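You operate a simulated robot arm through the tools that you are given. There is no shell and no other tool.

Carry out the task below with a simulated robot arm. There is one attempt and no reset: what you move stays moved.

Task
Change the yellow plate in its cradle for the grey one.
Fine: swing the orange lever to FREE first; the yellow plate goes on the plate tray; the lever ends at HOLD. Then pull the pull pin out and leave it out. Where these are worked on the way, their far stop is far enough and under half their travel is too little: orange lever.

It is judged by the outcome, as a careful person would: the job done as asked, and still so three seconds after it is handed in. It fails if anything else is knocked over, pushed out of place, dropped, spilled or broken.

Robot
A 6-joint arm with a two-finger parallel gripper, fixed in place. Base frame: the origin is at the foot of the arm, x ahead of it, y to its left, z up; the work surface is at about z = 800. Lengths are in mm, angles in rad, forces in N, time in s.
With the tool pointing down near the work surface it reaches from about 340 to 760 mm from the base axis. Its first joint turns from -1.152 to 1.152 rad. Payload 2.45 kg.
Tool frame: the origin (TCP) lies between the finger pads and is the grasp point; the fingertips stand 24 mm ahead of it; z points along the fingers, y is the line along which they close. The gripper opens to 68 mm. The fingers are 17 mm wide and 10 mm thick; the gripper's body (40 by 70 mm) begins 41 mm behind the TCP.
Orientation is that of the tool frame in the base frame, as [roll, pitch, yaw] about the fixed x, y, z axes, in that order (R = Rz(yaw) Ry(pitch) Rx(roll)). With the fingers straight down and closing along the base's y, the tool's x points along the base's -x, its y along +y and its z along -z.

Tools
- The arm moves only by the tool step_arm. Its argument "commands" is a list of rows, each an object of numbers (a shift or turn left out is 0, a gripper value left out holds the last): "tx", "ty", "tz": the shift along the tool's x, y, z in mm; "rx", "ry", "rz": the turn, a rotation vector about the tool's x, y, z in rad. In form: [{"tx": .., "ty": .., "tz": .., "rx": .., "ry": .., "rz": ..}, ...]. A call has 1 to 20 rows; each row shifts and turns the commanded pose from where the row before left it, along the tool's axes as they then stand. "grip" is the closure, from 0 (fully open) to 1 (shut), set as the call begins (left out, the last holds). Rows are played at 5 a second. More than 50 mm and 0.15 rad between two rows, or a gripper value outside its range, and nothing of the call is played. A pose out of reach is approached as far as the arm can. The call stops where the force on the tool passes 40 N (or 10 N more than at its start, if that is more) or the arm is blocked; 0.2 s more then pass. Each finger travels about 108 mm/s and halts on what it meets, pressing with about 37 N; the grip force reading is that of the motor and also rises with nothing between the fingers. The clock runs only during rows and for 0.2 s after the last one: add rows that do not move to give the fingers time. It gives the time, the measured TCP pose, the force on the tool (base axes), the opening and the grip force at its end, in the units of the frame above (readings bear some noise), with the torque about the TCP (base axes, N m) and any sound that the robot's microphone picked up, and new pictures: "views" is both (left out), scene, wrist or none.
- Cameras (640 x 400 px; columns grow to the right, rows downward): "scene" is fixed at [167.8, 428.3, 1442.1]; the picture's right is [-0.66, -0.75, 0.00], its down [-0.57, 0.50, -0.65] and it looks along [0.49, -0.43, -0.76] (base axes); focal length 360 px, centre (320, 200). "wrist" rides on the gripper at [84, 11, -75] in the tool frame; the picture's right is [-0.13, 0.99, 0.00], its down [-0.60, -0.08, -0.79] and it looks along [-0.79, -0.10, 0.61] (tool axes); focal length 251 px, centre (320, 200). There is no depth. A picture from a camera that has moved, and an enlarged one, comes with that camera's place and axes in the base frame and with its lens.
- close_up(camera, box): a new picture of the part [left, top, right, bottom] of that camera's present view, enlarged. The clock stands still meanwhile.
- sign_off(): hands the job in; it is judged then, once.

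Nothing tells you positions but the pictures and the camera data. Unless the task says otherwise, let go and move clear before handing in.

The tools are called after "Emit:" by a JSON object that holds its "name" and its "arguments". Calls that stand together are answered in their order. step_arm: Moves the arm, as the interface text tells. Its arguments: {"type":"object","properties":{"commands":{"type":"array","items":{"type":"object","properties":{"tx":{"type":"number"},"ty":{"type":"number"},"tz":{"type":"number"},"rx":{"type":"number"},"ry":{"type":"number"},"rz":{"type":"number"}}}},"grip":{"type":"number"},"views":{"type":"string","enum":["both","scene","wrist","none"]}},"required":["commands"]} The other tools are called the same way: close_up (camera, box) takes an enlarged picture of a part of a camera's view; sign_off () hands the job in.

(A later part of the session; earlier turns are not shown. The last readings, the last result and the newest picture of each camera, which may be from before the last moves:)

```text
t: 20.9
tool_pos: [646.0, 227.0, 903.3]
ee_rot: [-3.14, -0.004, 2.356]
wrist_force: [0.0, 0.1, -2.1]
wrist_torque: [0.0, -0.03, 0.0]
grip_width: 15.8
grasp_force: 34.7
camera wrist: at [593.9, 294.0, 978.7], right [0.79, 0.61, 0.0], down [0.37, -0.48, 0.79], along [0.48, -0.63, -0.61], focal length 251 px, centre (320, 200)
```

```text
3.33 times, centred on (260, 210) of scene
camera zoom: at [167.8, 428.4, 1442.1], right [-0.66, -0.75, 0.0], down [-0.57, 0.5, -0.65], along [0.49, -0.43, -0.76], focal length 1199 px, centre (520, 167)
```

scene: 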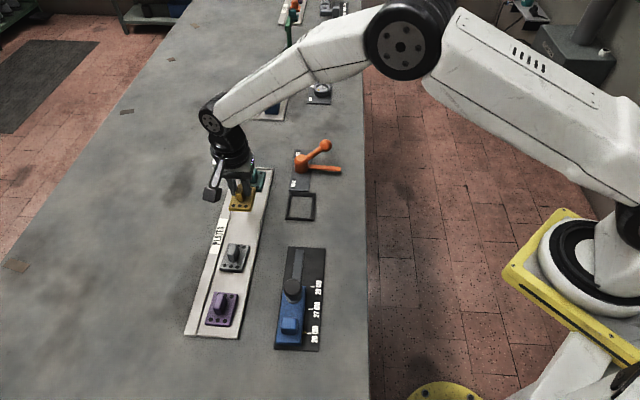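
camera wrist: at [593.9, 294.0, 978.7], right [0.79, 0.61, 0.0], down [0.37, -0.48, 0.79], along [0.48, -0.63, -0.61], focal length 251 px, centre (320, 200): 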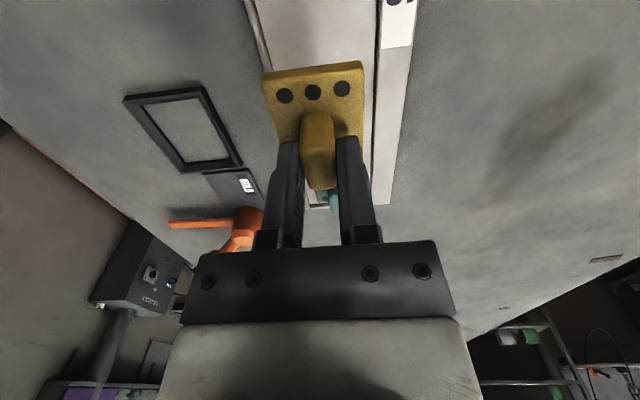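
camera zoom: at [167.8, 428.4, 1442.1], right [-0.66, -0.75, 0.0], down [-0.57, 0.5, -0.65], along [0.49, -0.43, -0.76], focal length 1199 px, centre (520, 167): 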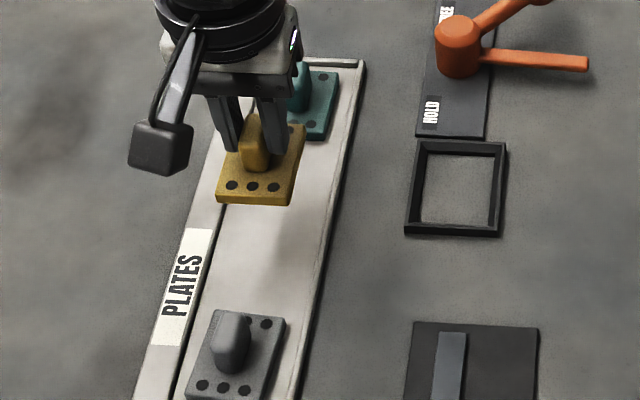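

The tray recess spans v from about 584 to 657 and the plate is centred near 617, so it will fit. I'll descend close to the tray floor.

Emit:
{"name": "step_arm", "arguments": {"commands": [{"tz": 20}, {"tz": 18}, {"tz": 10}, {}]}}

Emit:
{"name": "close_up", "arguments": {"camera": "wrist", "box": [200, 0, 440, 200]}}

Emit:
{"name": "close_up", "arguments": {"camera": "scene", "box": [180, 150, 340, 270]}}

```text
t: 21.9
tool_pos: [648.9, 225.9, 856.9]
ee_rot: [3.141, -0.001, 2.356]
wrist_force: [-0.4, 1.1, -2.6]
wrist_torque: [-0.02, 0.0, -0.01]
grip_width: 15.9
grasp_force: 34.5
camera wrist: at [595.1, 293.4, 931.3], right [0.79, 0.61, 0.0], down [0.37, -0.48, 0.79], along [0.48, -0.63, -0.61], focal length 251 px, centre (320, 200)
```

scene: 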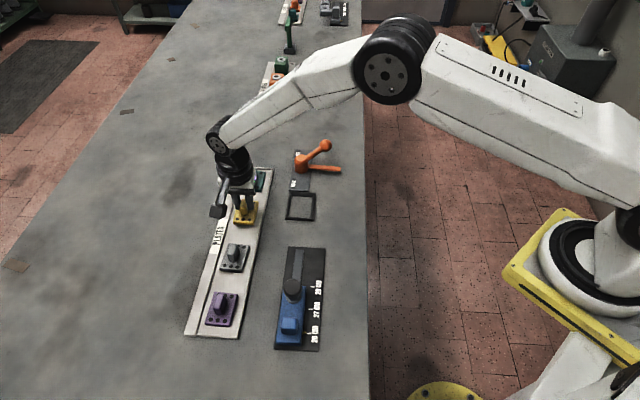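
wrist: 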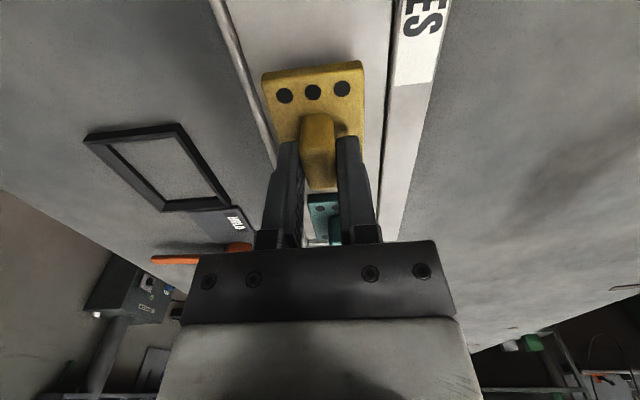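

```text
2.00 times, centred on (320, 100) of wrist
camera zoom: at [595.1, 293.4, 931.3], right [0.79, 0.61, 0.0], down [0.37, -0.48, 0.79], along [0.48, -0.63, -0.61], focal length 503 px, centre (320, 400)
```

zoom: 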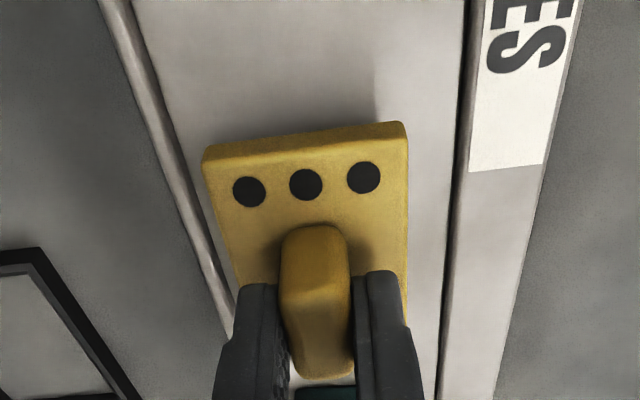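

```text
3.33 times, centred on (260, 210) of scene
camera zoom: at [167.8, 428.3, 1442.1], right [-0.66, -0.75, 0.0], down [-0.57, 0.5, -0.65], along [0.49, -0.43, -0.76], focal length 1199 px, centre (520, 167)
```

zoom: 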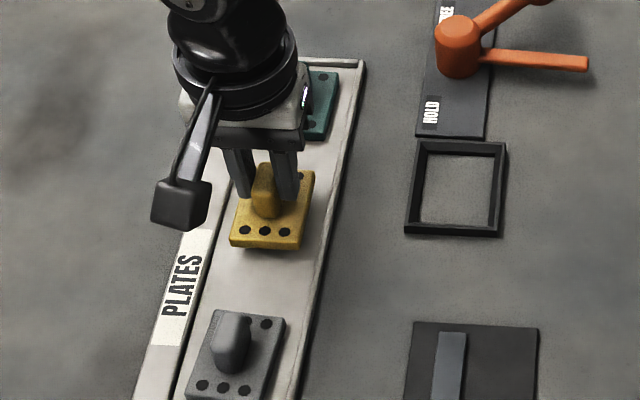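

Centred and a few mm above the tray floor. I'll lower in small steps until contact.

Emit:
{"name": "step_arm", "arguments": {"commands": [{"tz": 3}, {"tz": 3}, {}], "views": "none"}}

```text
t: 22.7
tool_pos: [646.1, 225.2, 848.0]
ee_rot: [3.141, -0.002, 2.357]
wrist_force: [0.7, -0.1, -2.2]
wrist_torque: [0.02, 0.01, 0.01]
grip_width: 15.6
grasp_force: 35.0
```

Emit:
{"name": "step_arm", "arguments": {"commands": [{"tz": 2}, {}], "views": "none"}}

Emit:
{"name": "close_up", "arguments": {"camera": "scene", "box": [200, 170, 280, 230]}}

```text
t: 23.3
tool_pos: [646.3, 225.8, 847.0]
ee_rot: [-3.141, -0.004, 2.357]
wrist_force: [0.5, 0.4, -2.1]
wrist_torque: [0.02, -0.01, 0.01]
grip_width: 15.7
grasp_force: 34.8
```

```text
6.67 times, centred on (240, 200) of scene
camera zoom: at [167.8, 428.3, 1442.1], right [-0.66, -0.75, 0.0], down [-0.57, 0.5, -0.65], along [0.49, -0.43, -0.76], focal length 2398 px, centre (853, 200)
```

zoom: 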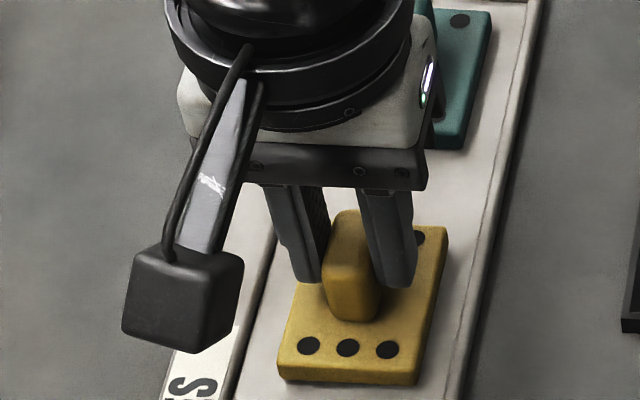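

Emit:
{"name": "step_arm", "arguments": {"commands": [{"tz": 1.5}, {}], "views": "none"}}

```text
t: 23.9
tool_pos: [647.5, 226.6, 844.6]
ee_rot: [3.141, -0.004, 2.356]
wrist_force: [0.4, -0.3, -2.1]
wrist_torque: [-0.01, 0.01, 0.03]
grip_width: 15.7
grasp_force: 34.8
```

Emit:
{"name": "step_arm", "arguments": {"commands": [{"tz": 1.5}, {}], "views": "none"}}

```text
t: 24.5
tool_pos: [645.4, 226.9, 844.8]
ee_rot: [3.14, -0.002, 2.355]
wrist_force: [-5.7, -1.8, 13.2]
wrist_torque: [0.01, 0.29, -0.02]
grip_width: 15.9
grasp_force: 34.9
```

The plate has touched the tray floor. I'll ease the preload and release.

Emit:
{"name": "step_arm", "arguments": {"commands": [{"tz": -0.8}, {}], "views": "none"}}

Emit:
{"name": "step_arm", "arguments": {"commands": [{}, {}, {}], "grip": 0.42, "views": "none"}}

Emit:
{"name": "step_arm", "arguments": {"commands": [{"tz": -10}, {"tz": -25}, {"tz": -25}, {}]}}

Emit:
{"name": "close_up", "arguments": {"camera": "scene", "box": [180, 150, 340, 270]}}

```text
t: 25.1
tool_pos: [646.4, 226.5, 843.8]
ee_rot: [3.139, -0.002, 2.357]
wrist_force: [-3.2, -1.6, 12.1]
wrist_torque: [0.1, 0.14, 0.0]
grip_width: 15.4
grasp_force: 35.0
```

```text
t: 25.9
tool_pos: [646.3, 226.6, 845.0]
ee_rot: [-3.141, -0.004, 2.357]
wrist_force: [0.4, 0.3, 0.8]
wrist_torque: [-0.01, 0.01, -0.01]
grip_width: 39.5
grasp_force: 0.0
```

```text
t: 26.9
tool_pos: [647.2, 227.6, 904.6]
ee_rot: [3.14, -0.003, 2.357]
wrist_force: [1.5, -0.1, 0.0]
wrist_torque: [-0.04, 0.02, 0.0]
grip_width: 39.6
grasp_force: 0.2
camera wrist: at [594.2, 294.4, 979.9], right [0.79, 0.61, 0.0], down [0.37, -0.48, 0.79], along [0.48, -0.63, -0.61], focal length 251 px, centre (320, 200)
```

scene: 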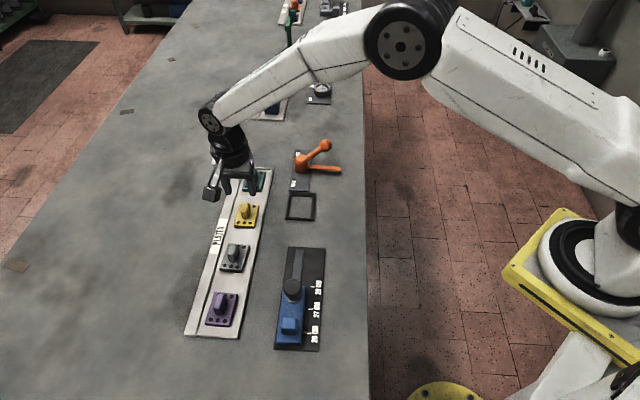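
wrist: 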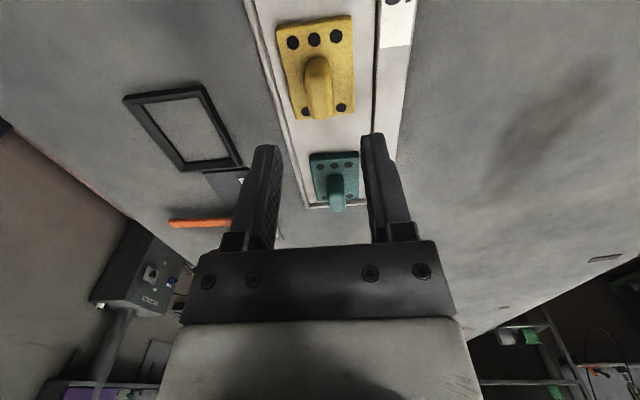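

```text
3.33 times, centred on (260, 210) of scene
camera zoom: at [167.8, 428.3, 1442.1], right [-0.66, -0.75, 0.0], down [-0.57, 0.5, -0.65], along [0.49, -0.43, -0.76], focal length 1199 px, centre (520, 167)
```

zoom: 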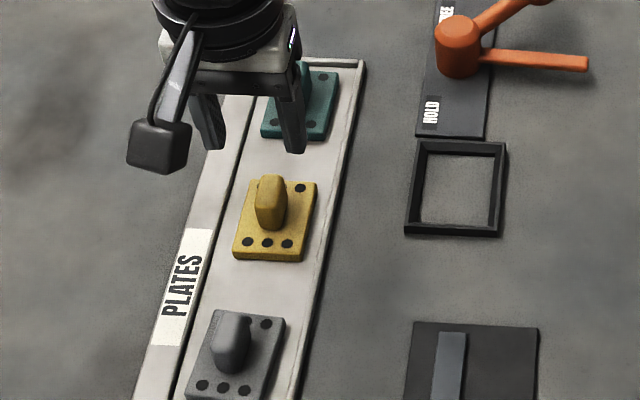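

The yellow plate sits flat in its tray slot. Next is the grey plate, about 107 mm nearer along the tray.

Emit:
{"name": "step_arm", "arguments": {"commands": [{"tx": 36}, {"tx": 36, "ty": 1}, {"tx": 34.7}, {}]}}

Emit:
{"name": "close_up", "arguments": {"camera": "wrist", "box": [200, 0, 440, 200]}}

```text
t: 27.9
tool_pos: [572.7, 306.9, 904.2]
ee_rot: [3.14, -0.004, 2.356]
wrist_force: [0.2, 0.0, -0.5]
wrist_torque: [0.0, 0.01, 0.03]
grip_width: 39.5
grasp_force: 0.0
camera wrist: at [519.8, 373.4, 980.2], right [0.79, 0.61, 0.0], down [0.37, -0.48, 0.79], along [0.48, -0.63, -0.61], focal length 251 px, centre (320, 200)
```

scene: 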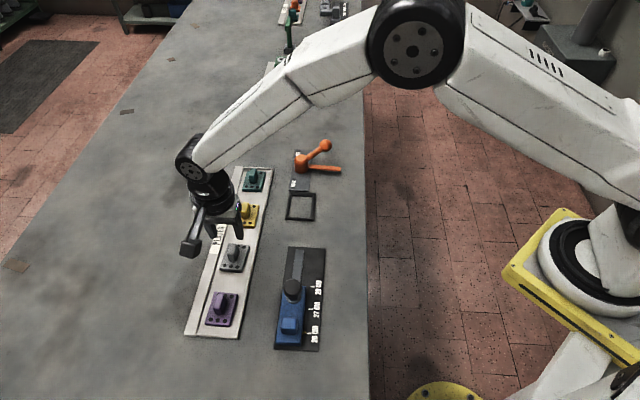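
wrist: 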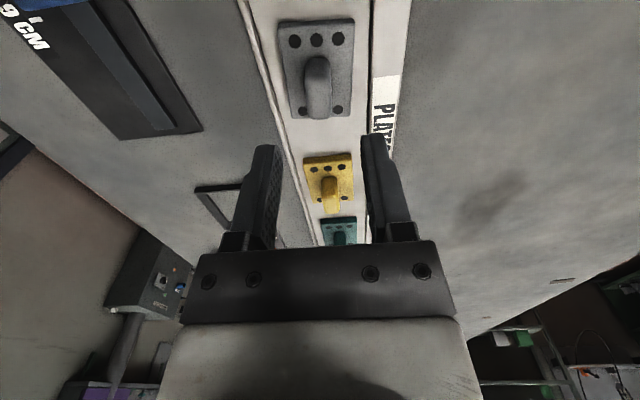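

```text
2.00 times, centred on (320, 100) of wrist
camera zoom: at [519.8, 373.4, 980.2], right [0.79, 0.61, 0.0], down [0.37, -0.48, 0.79], along [0.48, -0.63, -0.61], focal length 503 px, centre (320, 400)
```

zoom: 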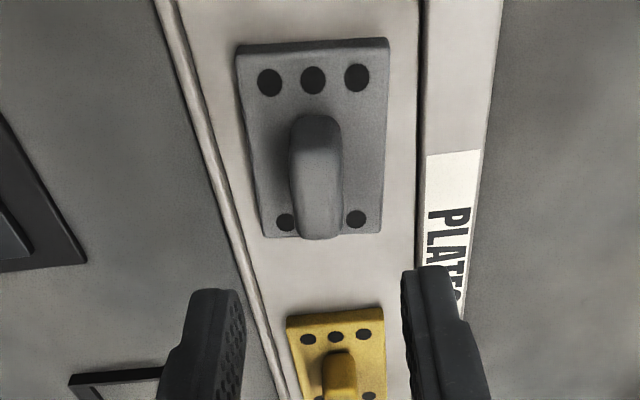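

The grey plate sits about 5° clockwise of the tray axis. I'll turn the tool to match and descend part-way to check.

Emit:
{"name": "step_arm", "arguments": {"commands": [{"rz": 0.09}, {"tz": 20}, {"tz": 24}, {}]}}

Emit:
{"name": "close_up", "arguments": {"camera": "wrist", "box": [220, 50, 420, 250]}}

```text
t: 28.9
tool_pos: [572.1, 305.7, 861.5]
ee_rot: [3.141, -0.001, 2.266]
wrist_force: [-0.9, -0.1, 0.7]
wrist_torque: [0.0, -0.03, -0.02]
grip_width: 39.2
grasp_force: 0.1
camera wrist: at [525.5, 376.8, 936.8], right [0.84, 0.54, 0.0], down [0.33, -0.52, 0.79], along [0.42, -0.67, -0.61], focal length 251 px, centre (320, 200)
```

scene: 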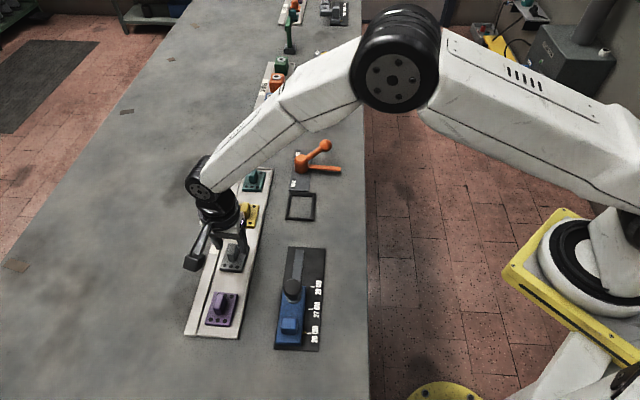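
wrist: 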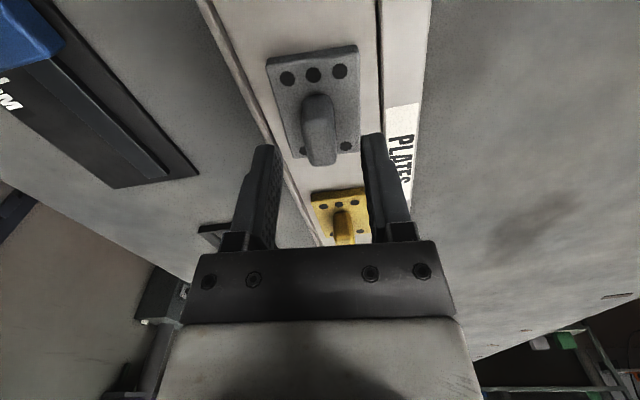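

```text
2.00 times, centred on (320, 150) of wrist
camera zoom: at [525.5, 376.8, 936.8], right [0.84, 0.54, 0.0], down [0.33, -0.52, 0.79], along [0.42, -0.67, -0.61], focal length 503 px, centre (320, 300)
```

zoom: 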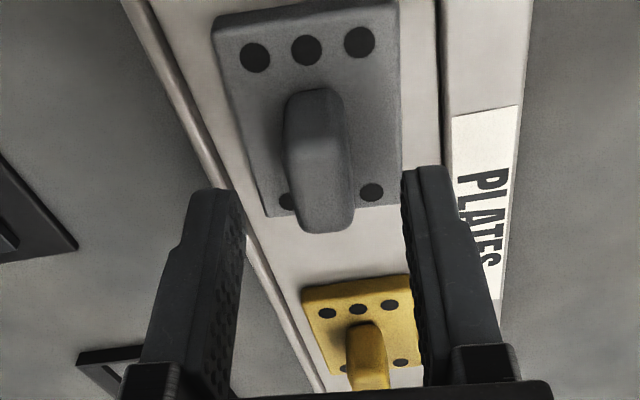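

The view now matches the yellow plate's pre-grasp view almost pixel for pixel. I'll descend the same amount and close.

Emit:
{"name": "step_arm", "arguments": {"commands": [{"tz": 9}, {"tz": 8}, {}], "views": "none"}}

Emit:
{"name": "step_arm", "arguments": {"commands": [{}, {}, {}], "grip": 1, "views": "wrist"}}

```text
t: 29.7
tool_pos: [571.5, 303.8, 844.9]
ee_rot: [3.14, -0.004, 2.266]
wrist_force: [0.4, -0.4, -0.1]
wrist_torque: [-0.02, 0.0, -0.02]
grip_width: 39.2
grasp_force: 0.1
```

```text
t: 30.5
tool_pos: [571.9, 303.9, 844.5]
ee_rot: [3.14, -0.001, 2.268]
wrist_force: [-0.5, -0.1, -0.8]
wrist_torque: [-0.02, -0.03, 0.02]
grip_width: 15.7
grasp_force: 34.8
camera wrist: at [525.3, 375.8, 919.9], right [0.84, 0.54, 0.0], down [0.33, -0.52, 0.79], along [0.42, -0.67, -0.61], focal length 251 px, centre (320, 200)
```

wrist: 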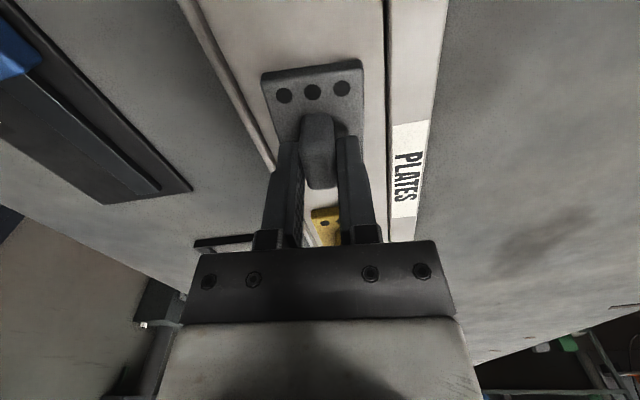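

Gripped. Lifting, squaring the yaw back to 45°, and carrying it over the cradle.

Emit:
{"name": "step_arm", "arguments": {"commands": [{"tz": -5}, {"tz": -15}, {"tz": -20}, {"tz": -20}, {"rz": -0.09}, {"tx": -29.5, "ty": -24}, {"tx": -29.5, "ty": -24}, {"tx": -29.5, "ty": -24}, {"tx": -29.5, "ty": -24}, {"tx": -29.4, "ty": -23.8}, {}]}}

Emit:
{"name": "close_up", "arguments": {"camera": "wrist", "box": [220, 0, 420, 200]}}

Emit:
{"name": "close_up", "arguments": {"camera": "scene", "box": [260, 140, 356, 230]}}

```text
t: 32.9
tool_pos: [589.6, 112.3, 903.8]
ee_rot: [3.141, -0.002, 2.357]
wrist_force: [-1.0, -0.1, -2.9]
wrist_torque: [0.0, -0.02, -0.03]
grip_width: 15.8
grasp_force: 34.3
camera wrist: at [538.1, 180.6, 979.5], right [0.79, 0.61, 0.0], down [0.37, -0.48, 0.79], along [0.48, -0.63, -0.61], focal length 251 px, centre (320, 200)
```

scene: 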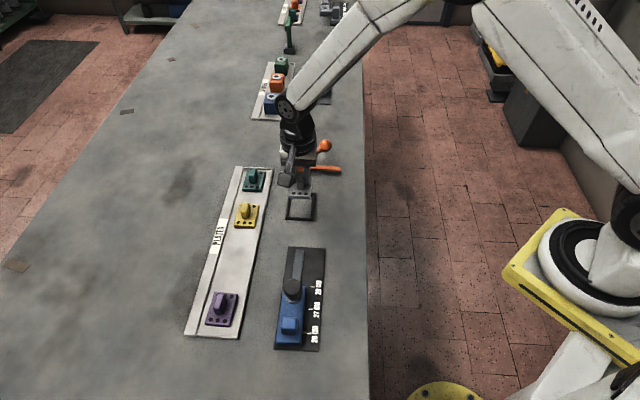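
wrist: 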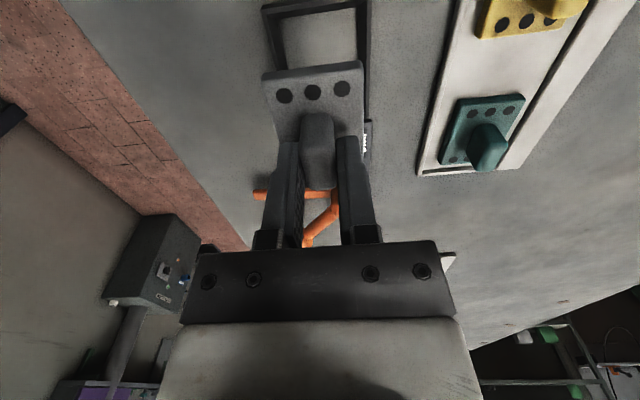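

```text
2.00 times, centred on (320, 100) of wrist
camera zoom: at [538.1, 180.6, 979.5], right [0.79, 0.61, 0.0], down [0.37, -0.48, 0.79], along [0.48, -0.63, -0.61], focal length 503 px, centre (320, 400)
```

zoom: 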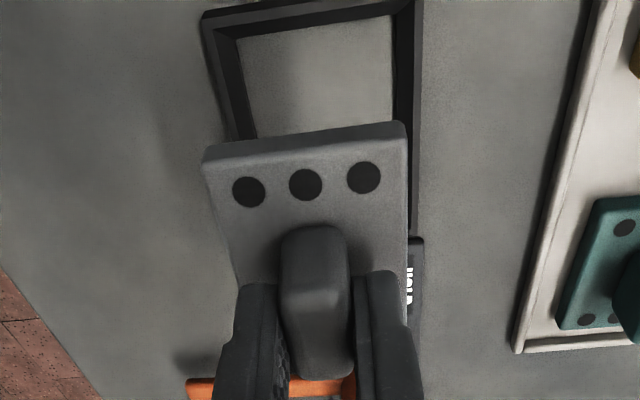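

```text
4.44 times, centred on (308, 185) of scene
camera zoom: at [167.8, 428.3, 1442.1], right [-0.66, -0.75, 0.0], down [-0.57, 0.5, -0.65], along [0.49, -0.43, -0.76], focal length 1598 px, centre (373, 267)
```

zoom: 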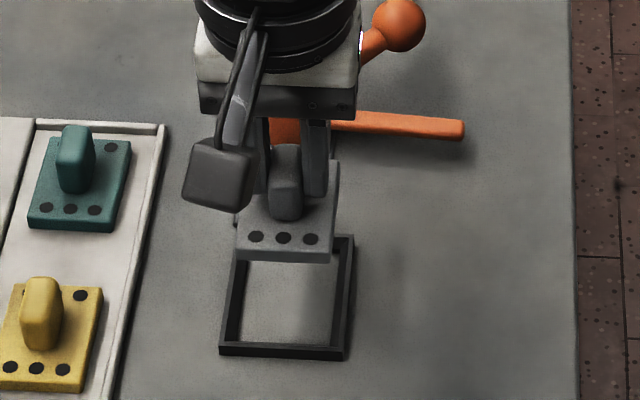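

The hold is identical to the yellow plate's. I'll take another position reading before lowering into the cradle.

Emit:
{"name": "step_arm", "arguments": {"commands": [{}], "views": "none"}}

Emit:
{"name": "step_arm", "arguments": {"commands": [{}], "views": "none"}}

Emit:
{"name": "step_arm", "arguments": {"commands": [{}], "views": "none"}}

```text
t: 33.3
tool_pos: [590.2, 114.1, 903.7]
ee_rot: [-3.141, 0.001, 2.357]
wrist_force: [-1.0, 0.8, -1.7]
wrist_torque: [0.02, 0.0, -0.01]
grip_width: 15.7
grasp_force: 34.6
```

```text
t: 33.7
tool_pos: [590.5, 113.3, 904.2]
ee_rot: [3.141, -0.002, 2.356]
wrist_force: [-0.6, -0.4, -1.8]
wrist_torque: [-0.01, 0.01, -0.04]
grip_width: 15.9
grasp_force: 34.1
```

```text
t: 34.1
tool_pos: [590.1, 113.2, 904.4]
ee_rot: [-3.14, -0.003, 2.356]
wrist_force: [1.2, -0.9, -2.5]
wrist_torque: [0.02, 0.0, 0.01]
grip_width: 15.8
grasp_force: 35.2
```

Emit:
{"name": "step_arm", "arguments": {"commands": [{"tx": 0.4, "ty": 1.8}, {"tz": 20}, {"tz": 22}, {}]}}

Emit:
{"name": "close_up", "arguments": {"camera": "wrist", "box": [240, 20, 400, 140]}}

Emit:
{"name": "close_up", "arguments": {"camera": "scene", "box": [270, 170, 334, 230]}}

```text
t: 35.1
tool_pos: [591.9, 116.1, 859.9]
ee_rot: [-3.141, -0.002, 2.357]
wrist_force: [-0.2, -0.4, -2.0]
wrist_torque: [-0.01, 0.03, 0.01]
grip_width: 15.9
grasp_force: 34.4
camera wrist: at [540.0, 183.3, 936.0], right [0.79, 0.61, 0.0], down [0.37, -0.48, 0.79], along [0.48, -0.63, -0.61], focal length 251 px, centre (320, 200)
```

scene: 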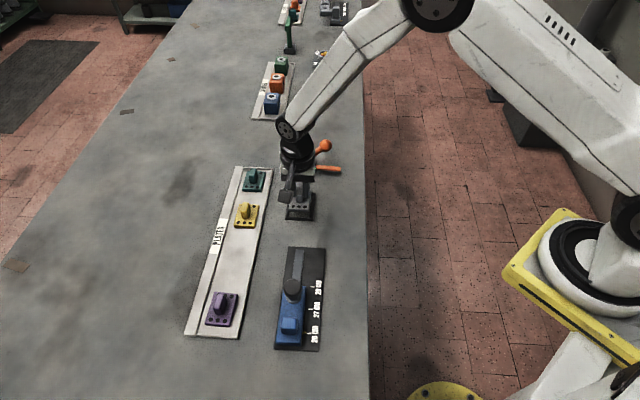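
wrist: 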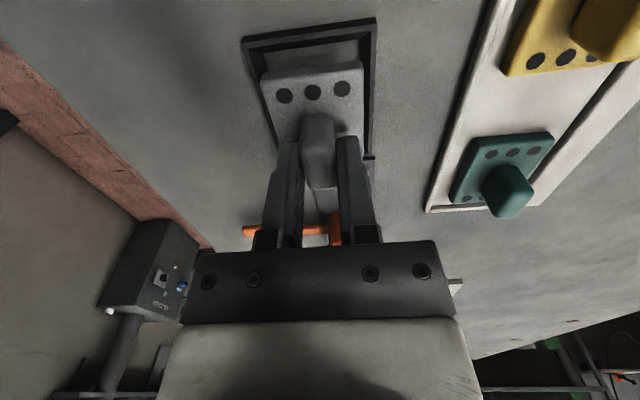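

```text
3.33 times, centred on (320, 80) of wrist
camera zoom: at [540.0, 183.3, 936.0], right [0.79, 0.61, 0.0], down [0.37, -0.48, 0.79], along [0.48, -0.63, -0.61], focal length 838 px, centre (320, 600)
```

zoom: 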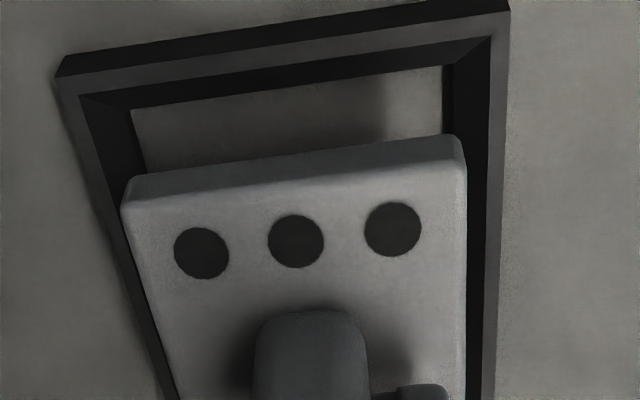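

```text
6.67 times, centred on (302, 200) of scene
camera zoom: at [167.8, 428.3, 1442.1], right [-0.66, -0.75, 0.0], down [-0.57, 0.5, -0.65], along [0.49, -0.43, -0.76], focal length 2398 px, centre (440, 200)
```

zoom: 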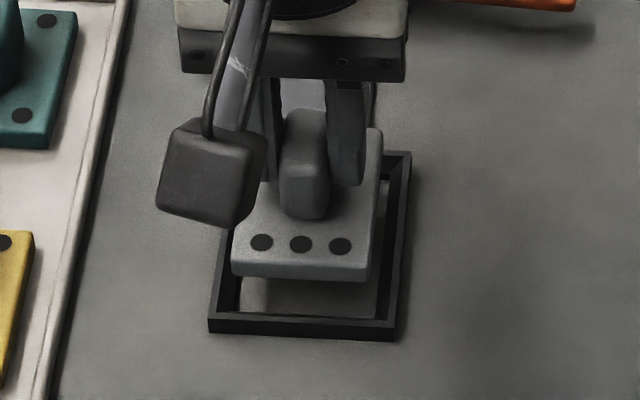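

Aligned with the cradle. Lowering further while watching the gaps.

Emit:
{"name": "step_arm", "arguments": {"commands": [{"tz": 5}, {"tz": 4}, {}]}}

Emit:
{"name": "close_up", "arguments": {"camera": "wrist", "box": [220, 20, 420, 170]}}

Emit:
{"name": "close_up", "arguments": {"camera": "scene", "box": [270, 170, 334, 230]}}

```text
t: 35.9
tool_pos: [592.8, 115.9, 852.5]
ee_rot: [-3.141, -0.003, 2.356]
wrist_force: [0.2, 0.9, -2.1]
wrist_torque: [-0.03, 0.0, 0.01]
grip_width: 15.7
grasp_force: 34.5
camera wrist: at [540.1, 183.8, 927.9], right [0.79, 0.61, 0.0], down [0.37, -0.48, 0.79], along [0.48, -0.63, -0.61], focal length 251 px, centre (320, 200)
```

scene: 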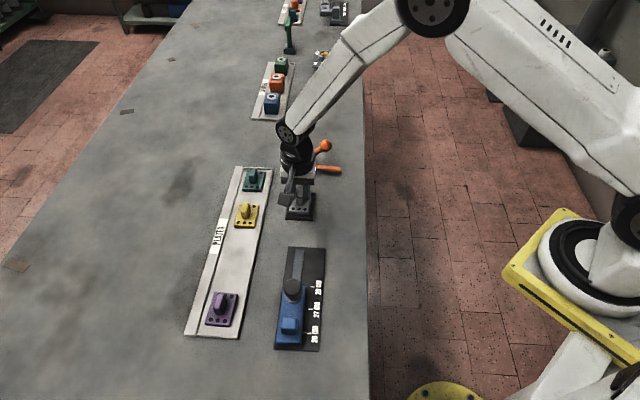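
wrist: 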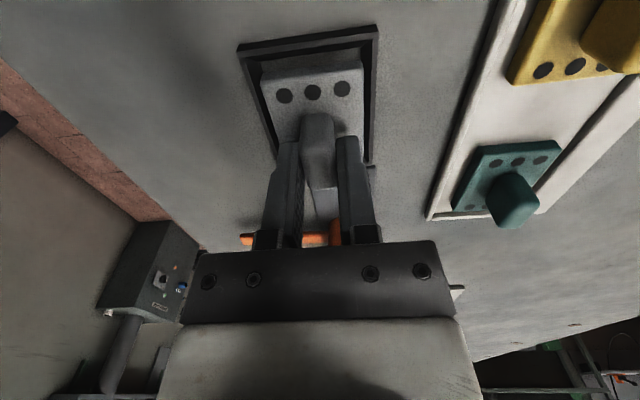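

```text
2.67 times, centred on (320, 95) of wrist
camera zoom: at [540.1, 183.8, 927.9], right [0.79, 0.61, 0.0], down [0.37, -0.48, 0.79], along [0.48, -0.63, -0.61], focal length 670 px, centre (320, 480)
```

zoom: 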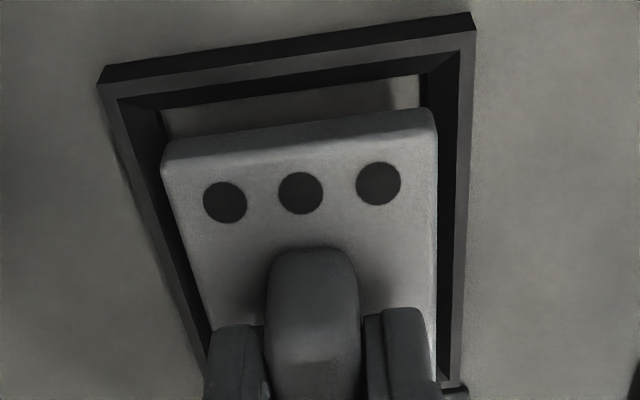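

```text
6.67 times, centred on (302, 200) of scene
camera zoom: at [167.8, 428.3, 1442.1], right [-0.66, -0.75, 0.0], down [-0.57, 0.5, -0.65], along [0.49, -0.43, -0.76], focal length 2398 px, centre (440, 200)
```

zoom: 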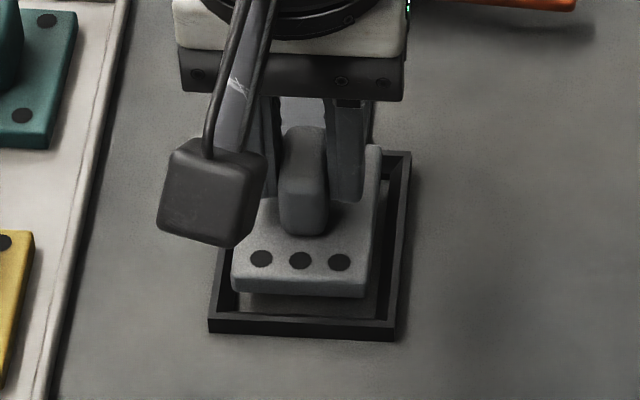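

Compared with how the yellow plate sat, I'm about 1.6 mm too far in +v. I'll correct that and lower in small steps.

Emit:
{"name": "step_arm", "arguments": {"commands": [{"ty": -1.6}, {"tz": 3}, {}]}}

Emit:
{"name": "close_up", "arguments": {"camera": "wrist", "box": [220, 20, 420, 170]}}

Emit:
{"name": "close_up", "arguments": {"camera": "scene", "box": [270, 170, 334, 230]}}

```text
t: 36.7
tool_pos: [590.8, 114.2, 850.0]
ee_rot: [3.141, -0.002, 2.356]
wrist_force: [0.3, -0.1, -2.0]
wrist_torque: [-0.01, 0.02, 0.0]
grip_width: 15.5
grasp_force: 34.5
camera wrist: at [538.1, 182.4, 925.1], right [0.79, 0.61, 0.0], down [0.37, -0.48, 0.79], along [0.48, -0.63, -0.61], focal length 251 px, centre (320, 200)
```

scene: 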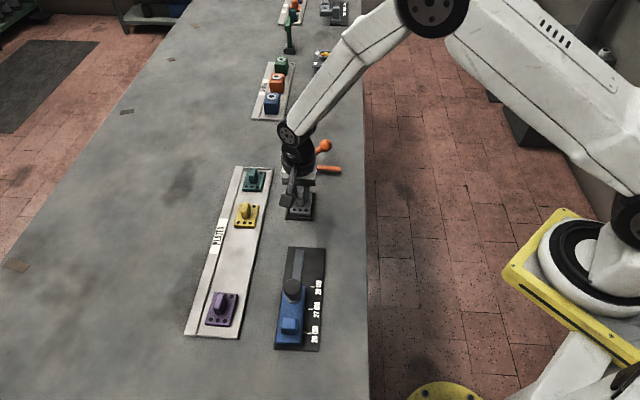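
wrist: 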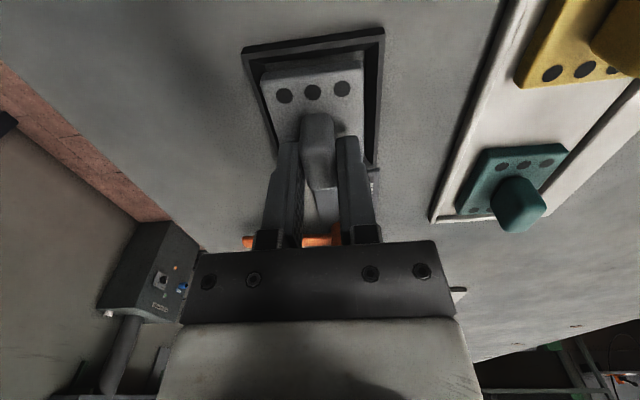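

```text
2.67 times, centred on (320, 95) of wrist
camera zoom: at [538.1, 182.4, 925.1], right [0.79, 0.61, 0.0], down [0.37, -0.48, 0.79], along [0.48, -0.63, -0.61], focal length 670 px, centre (320, 480)
```

zoom: 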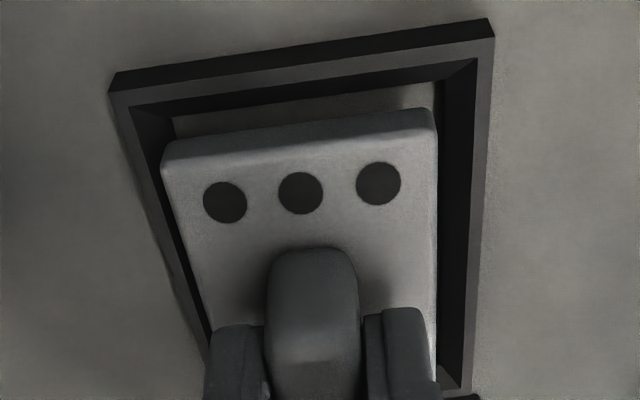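

```text
6.67 times, centred on (302, 200) of scene
camera zoom: at [167.8, 428.3, 1442.1], right [-0.66, -0.75, 0.0], down [-0.57, 0.5, -0.65], along [0.49, -0.43, -0.76], focal length 2398 px, centre (440, 200)
```

zoom: 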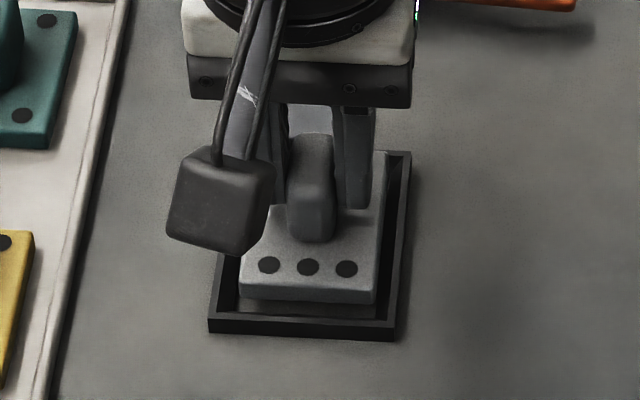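

Emit:
{"name": "step_arm", "arguments": {"commands": [{"ty": 1.1}, {"tz": 2}, {}]}}

Emit:
{"name": "close_up", "arguments": {"camera": "wrist", "box": [220, 20, 420, 170]}}

Emit:
{"name": "close_up", "arguments": {"camera": "scene", "box": [270, 170, 334, 230]}}

```text
t: 37.5
tool_pos: [590.6, 114.8, 847.7]
ee_rot: [-3.141, -0.004, 2.356]
wrist_force: [0.3, -1.1, -2.2]
wrist_torque: [0.05, 0.01, -0.01]
grip_width: 15.6
grasp_force: 34.6
camera wrist: at [539.0, 182.5, 923.0], right [0.79, 0.61, 0.0], down [0.37, -0.48, 0.79], along [0.48, -0.63, -0.61], focal length 251 px, centre (320, 200)
```

scene: 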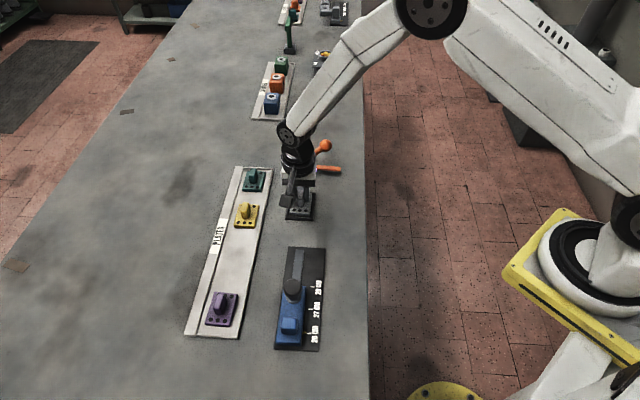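
wrist: 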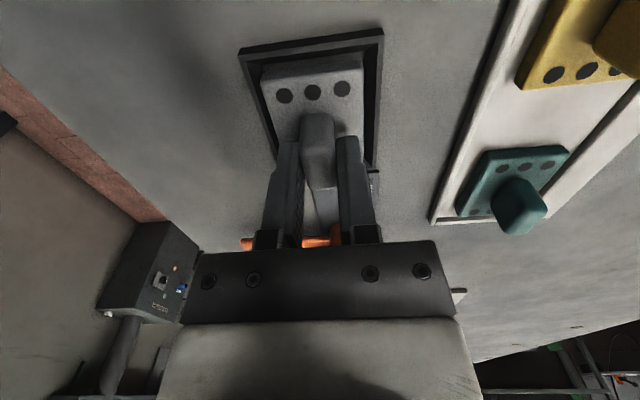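

```text
2.67 times, centred on (320, 95) of wrist
camera zoom: at [539.0, 182.5, 923.0], right [0.79, 0.61, 0.0], down [0.37, -0.48, 0.79], along [0.48, -0.63, -0.61], focal length 670 px, centre (320, 480)
```

zoom: 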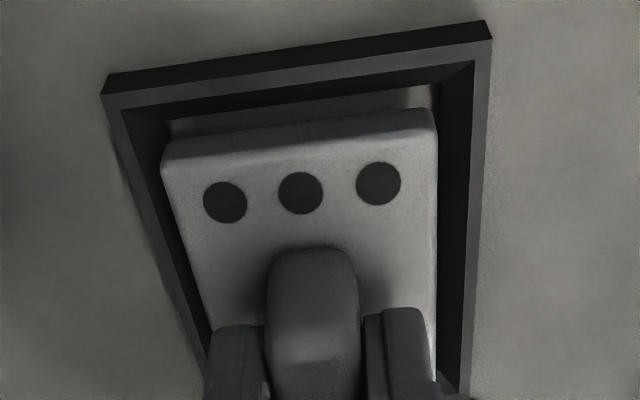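

```text
6.67 times, centred on (302, 200) of scene
camera zoom: at [167.8, 428.3, 1442.1], right [-0.66, -0.75, 0.0], down [-0.57, 0.5, -0.65], along [0.49, -0.43, -0.76], focal length 2398 px, centre (440, 200)
```

zoom: 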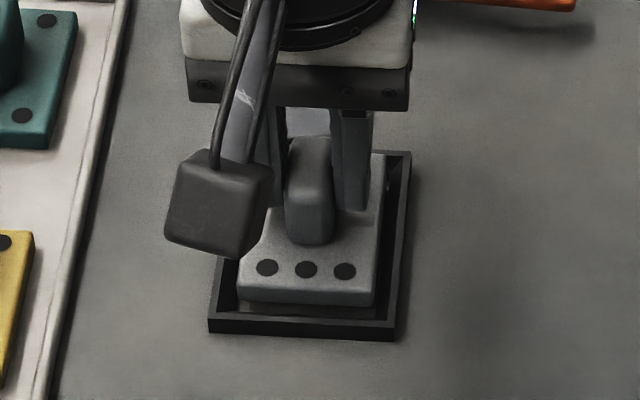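

The gaps now match. Continuing down in small steps.

Emit:
{"name": "step_arm", "arguments": {"commands": [{"tz": 2}, {}], "views": "none"}}

Emit:
{"name": "step_arm", "arguments": {"commands": [{"tz": 1.5}, {}], "views": "none"}}

Emit:
{"name": "close_up", "arguments": {"camera": "scene", "box": [270, 170, 334, 230]}}

```text
t: 38.1
tool_pos: [592.1, 114.6, 845.9]
ee_rot: [-3.14, -0.004, 2.356]
wrist_force: [0.1, 0.3, -2.8]
wrist_torque: [-0.01, 0.02, -0.01]
grip_width: 15.7
grasp_force: 35.5
```

```text
t: 38.7
tool_pos: [591.9, 117.2, 844.7]
ee_rot: [-3.141, 0.0, 2.356]
wrist_force: [-0.4, 0.2, -1.6]
wrist_torque: [0.0, 0.0, 0.0]
grip_width: 15.7
grasp_force: 34.7
```

```text
6.67 times, centred on (302, 200) of scene
camera zoom: at [167.8, 428.3, 1442.1], right [-0.66, -0.75, 0.0], down [-0.57, 0.5, -0.65], along [0.49, -0.43, -0.76], focal length 2398 px, centre (440, 200)
```

zoom: 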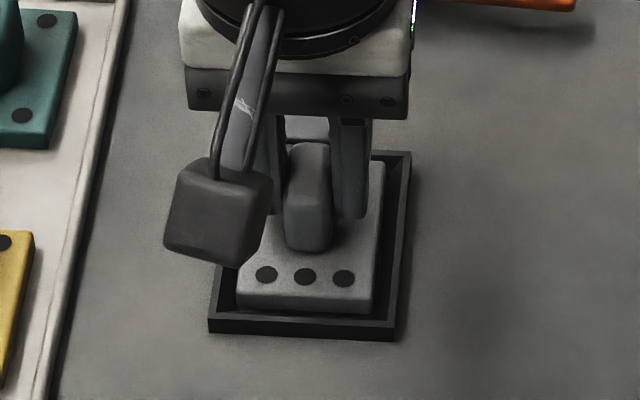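

Emit:
{"name": "step_arm", "arguments": {"commands": [{"tz": 1.2}, {}], "views": "none"}}

Emit:
{"name": "step_arm", "arguments": {"commands": [{"tz": 1.0}, {}], "views": "wrist"}}

Emit:
{"name": "close_up", "arguments": {"camera": "wrist", "box": [220, 20, 420, 170]}}

```text
t: 39.3
tool_pos: [592.2, 114.6, 842.5]
ee_rot: [3.142, -0.002, 2.357]
wrist_force: [0.6, -0.9, -1.9]
wrist_torque: [0.0, -0.02, 0.0]
grip_width: 15.6
grasp_force: 35.4
```

```text
t: 39.9
tool_pos: [590.6, 114.8, 842.1]
ee_rot: [3.141, -0.002, 2.356]
wrist_force: [-0.7, -0.3, -2.1]
wrist_torque: [0.02, 0.02, 0.01]
grip_width: 15.9
grasp_force: 34.4
camera wrist: at [538.7, 183.3, 917.4], right [0.79, 0.61, 0.0], down [0.37, -0.48, 0.79], along [0.48, -0.63, -0.61], focal length 251 px, centre (320, 200)
```

wrist: 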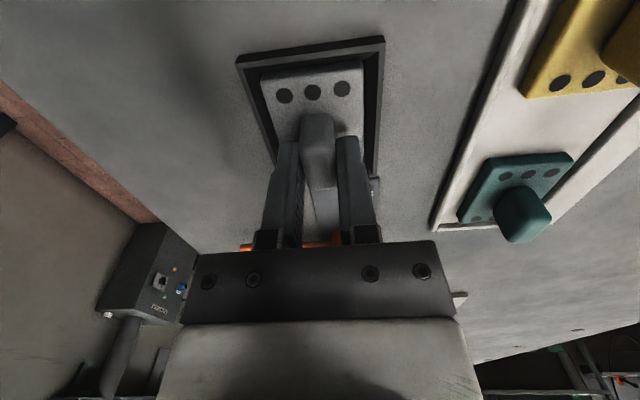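

```text
2.67 times, centred on (320, 95) of wrist
camera zoom: at [538.7, 183.3, 917.4], right [0.79, 0.61, 0.0], down [0.37, -0.48, 0.79], along [0.48, -0.63, -0.61], focal length 670 px, centre (320, 480)
```

zoom: 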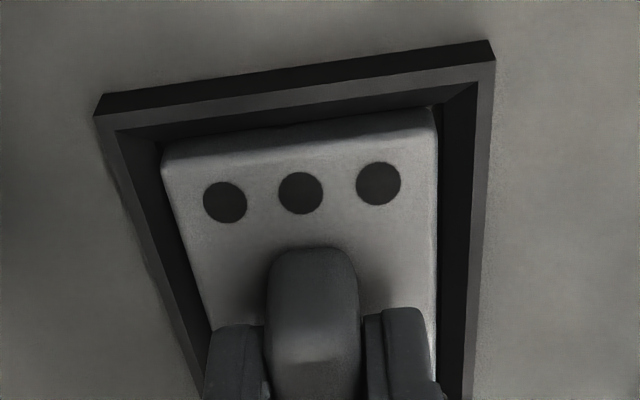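

Emit:
{"name": "step_arm", "arguments": {"commands": [{"tz": 0.8}, {}], "views": "none"}}

```text
t: 40.5
tool_pos: [591.2, 116.1, 842.1]
ee_rot: [3.142, -0.004, 2.357]
wrist_force: [-0.7, -0.5, -2.6]
wrist_torque: [0.01, -0.02, 0.01]
grip_width: 15.7
grasp_force: 34.9
```

Emit:
{"name": "step_arm", "arguments": {"commands": [{"tz": 0.8}, {}], "views": "none"}}

```text
t: 41.1
tool_pos: [591.9, 115.0, 841.9]
ee_rot: [-3.141, -0.002, 2.355]
wrist_force: [-4.8, -0.2, 12.1]
wrist_torque: [0.09, 0.25, 0.03]
grip_width: 15.5
grasp_force: 35.0
```

Seated on contact (12 N). I'll release and rise straight up.

Emit:
{"name": "step_arm", "arguments": {"commands": [{}, {}, {}], "grip": 0.45, "views": "none"}}

Emit:
{"name": "step_arm", "arguments": {"commands": [{"tz": -10}, {"tz": -25}, {"tz": -35}, {}]}}

Emit:
{"name": "close_up", "arguments": {"camera": "scene", "box": [260, 140, 356, 230]}}

Emit:
{"name": "close_up", "arguments": {"camera": "wrist", "box": [220, 0, 420, 170]}}

```text
t: 41.9
tool_pos: [591.7, 114.7, 841.6]
ee_rot: [-3.14, -0.002, 2.358]
wrist_force: [-0.7, 0.5, 0.7]
wrist_torque: [-0.04, 0.0, 0.0]
grip_width: 37.3
grasp_force: 0.0
```

```text
t: 42.9
tool_pos: [592.5, 113.7, 911.7]
ee_rot: [-3.141, -0.003, 2.356]
wrist_force: [-0.3, 0.8, -0.2]
wrist_torque: [0.0, -0.02, 0.01]
grip_width: 37.1
grasp_force: 0.2
camera wrist: at [538.9, 181.4, 986.2], right [0.79, 0.61, 0.0], down [0.37, -0.48, 0.79], along [0.48, -0.63, -0.61], focal length 251 px, centre (320, 200)
```

scene: 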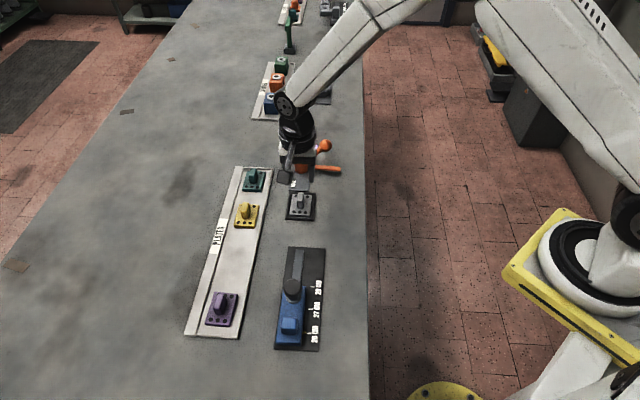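
wrist: 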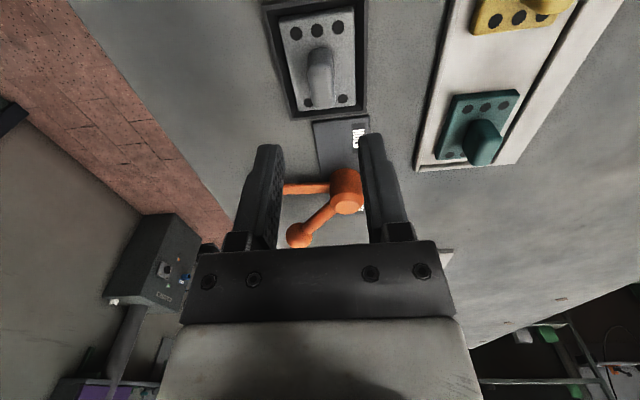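

```text
4.44 times, centred on (308, 185) of scene
camera zoom: at [167.8, 428.3, 1442.1], right [-0.66, -0.75, 0.0], down [-0.57, 0.5, -0.65], along [0.49, -0.43, -0.76], focal length 1598 px, centre (373, 267)
```

zoom: 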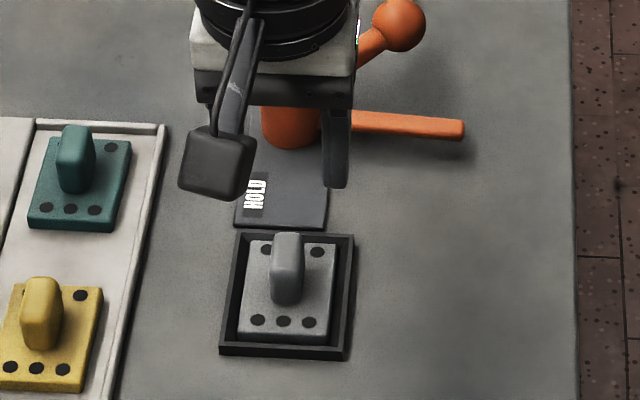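

```text
2.35 times, centred on (320, 85) of wrist
camera zoom: at [538.9, 181.4, 986.2], right [0.79, 0.61, 0.0], down [0.37, -0.48, 0.79], along [0.48, -0.63, -0.61], focal length 592 px, centre (320, 471)
```

zoom: 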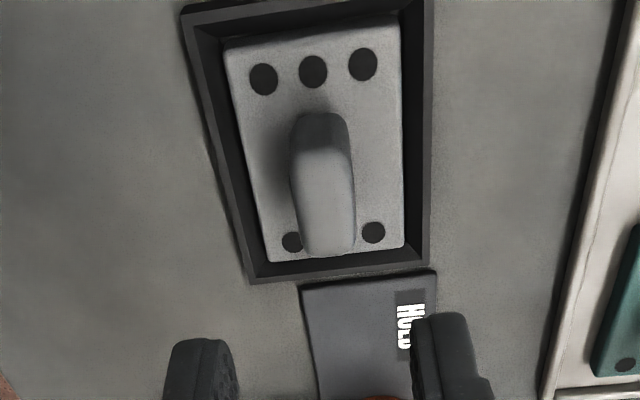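

The grey plate is seated just as the yellow one was. Next I'll turn the tool and return to the lever's ball at about (676, -36).

Emit:
{"name": "step_arm", "arguments": {"commands": [{"tz": -18, "rz": -0.1345}, {"rz": -0.1345}, {"rz": -0.1345}, {"rz": -0.1345}, {"rz": -0.1345}, {"rz": -0.1345}, {"rz": -0.1345}, {"rz": -0.1345}, {"rz": -0.1345}, {"rz": -0.1345}, {"rz": -0.1345}, {"rz": -0.1345}, {"rz": -0.1345}, {"rz": -0.1345}, {"rz": -0.1345}, {"rz": -0.1345}, {"rz": -0.1345}, {}], "grip": 0.3, "views": "none"}}

Emit:
{"name": "step_arm", "arguments": {"commands": [{"tx": 36, "ty": -23.5}, {"tx": 36, "ty": -23.5}, {"tx": 36, "ty": -23.5}, {"tx": 36, "ty": -23.5}, {}]}}

```text
t: 46.7
tool_pos: [592.5, 114.3, 929.3]
ee_rot: [3.14, 0.001, -1.637]
wrist_force: [-0.8, -0.4, -0.2]
wrist_torque: [-0.02, -0.01, 0.01]
grip_width: 47.5
grasp_force: 0.2
```

```text
t: 47.9
tool_pos: [675.1, -36.1, 927.2]
ee_rot: [3.14, 0.001, -1.638]
wrist_force: [0.5, 0.5, 0.2]
wrist_torque: [0.01, -0.01, -0.02]
grip_width: 47.4
grasp_force: 0.0
camera wrist: at [657.6, -118.9, 1002.8], right [-0.98, 0.2, 0.0], down [0.12, 0.6, 0.79], along [0.15, 0.78, -0.61], focal length 251 px, centre (320, 200)
```

scene: 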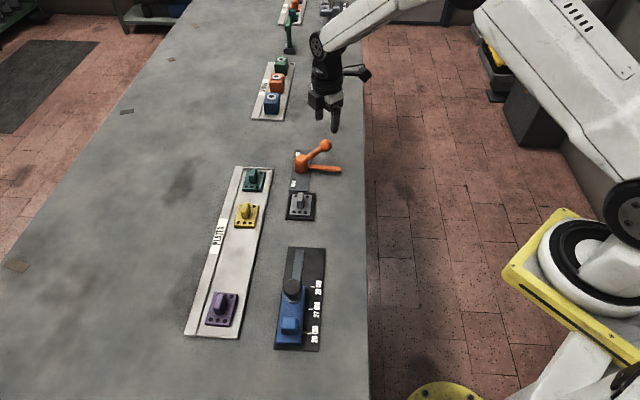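
wrist: 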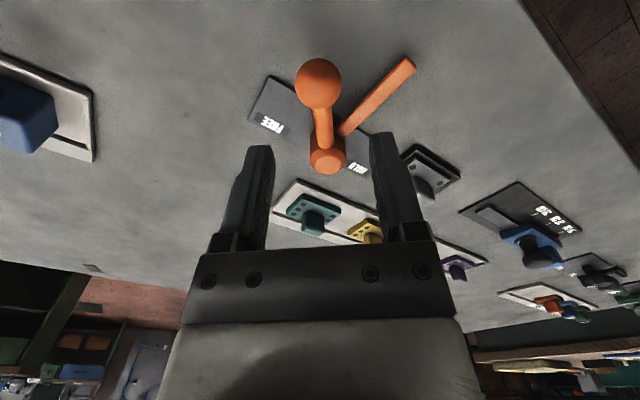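

Emit:
{"name": "step_arm", "arguments": {"commands": [{"tz": 40}, {"tz": 40}, {}]}}

```text
t: 48.7
tool_pos: [676.1, -34.1, 849.0]
ee_rot: [3.14, 0.002, -1.638]
wrist_force: [1.0, 0.1, 0.3]
wrist_torque: [-0.01, 0.04, 0.01]
grip_width: 47.6
grasp_force: 0.2
camera wrist: at [658.6, -116.5, 924.0], right [-0.98, 0.2, 0.0], down [0.12, 0.6, 0.79], along [0.15, 0.78, -0.61], focal length 251 px, centre (320, 200)
```

scene: 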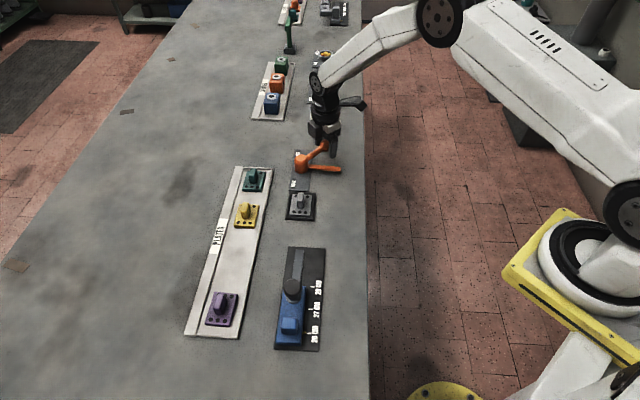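
wrist: 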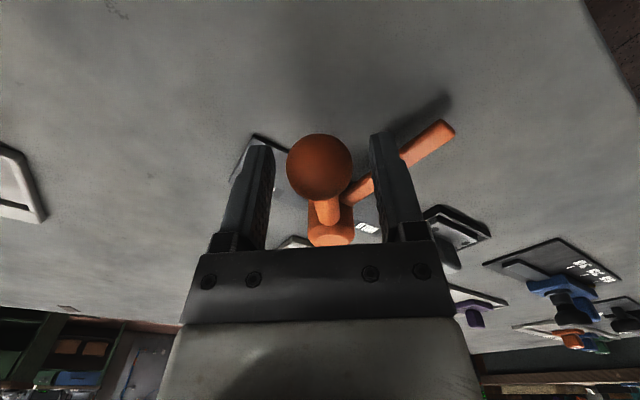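

Emit:
{"name": "step_arm", "arguments": {"commands": [{"tx": -0.74, "ty": 10.3, "rz": 0.14}, {"tx": -0.74, "ty": 10.3, "rz": 0.14}, {"tx": -0.74, "ty": 10.3, "rz": 0.14}, {"tx": -0.74, "ty": 10.3, "rz": 0.14}, {"tx": -0.74, "ty": 10.3, "rz": 0.14}]}}

```text
t: 49.9
tool_pos: [628.2, -15.6, 848.3]
ee_rot: [3.138, 0.001, -2.34]
wrist_force: [-0.1, -0.2, 0.0]
wrist_torque: [0.01, 0.0, -0.02]
grip_width: 48.1
grasp_force: 0.0
camera wrist: at [561.7, -67.0, 923.2], right [-0.62, 0.78, 0.0], down [0.48, 0.38, 0.79], along [0.62, 0.49, -0.61], focal length 251 px, centre (320, 200)
```

scene: 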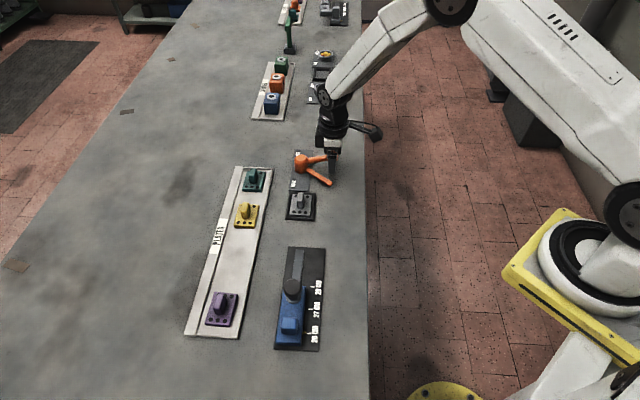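
wrist: 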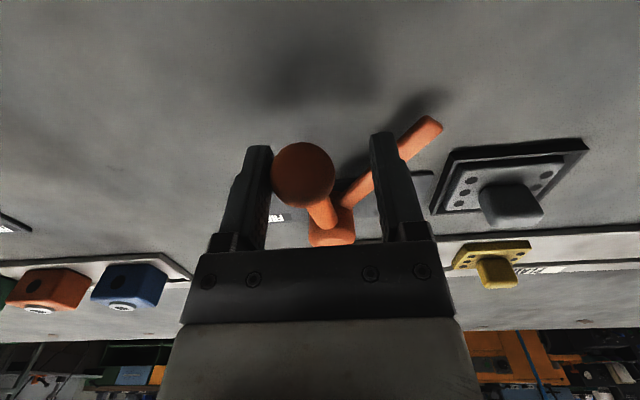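

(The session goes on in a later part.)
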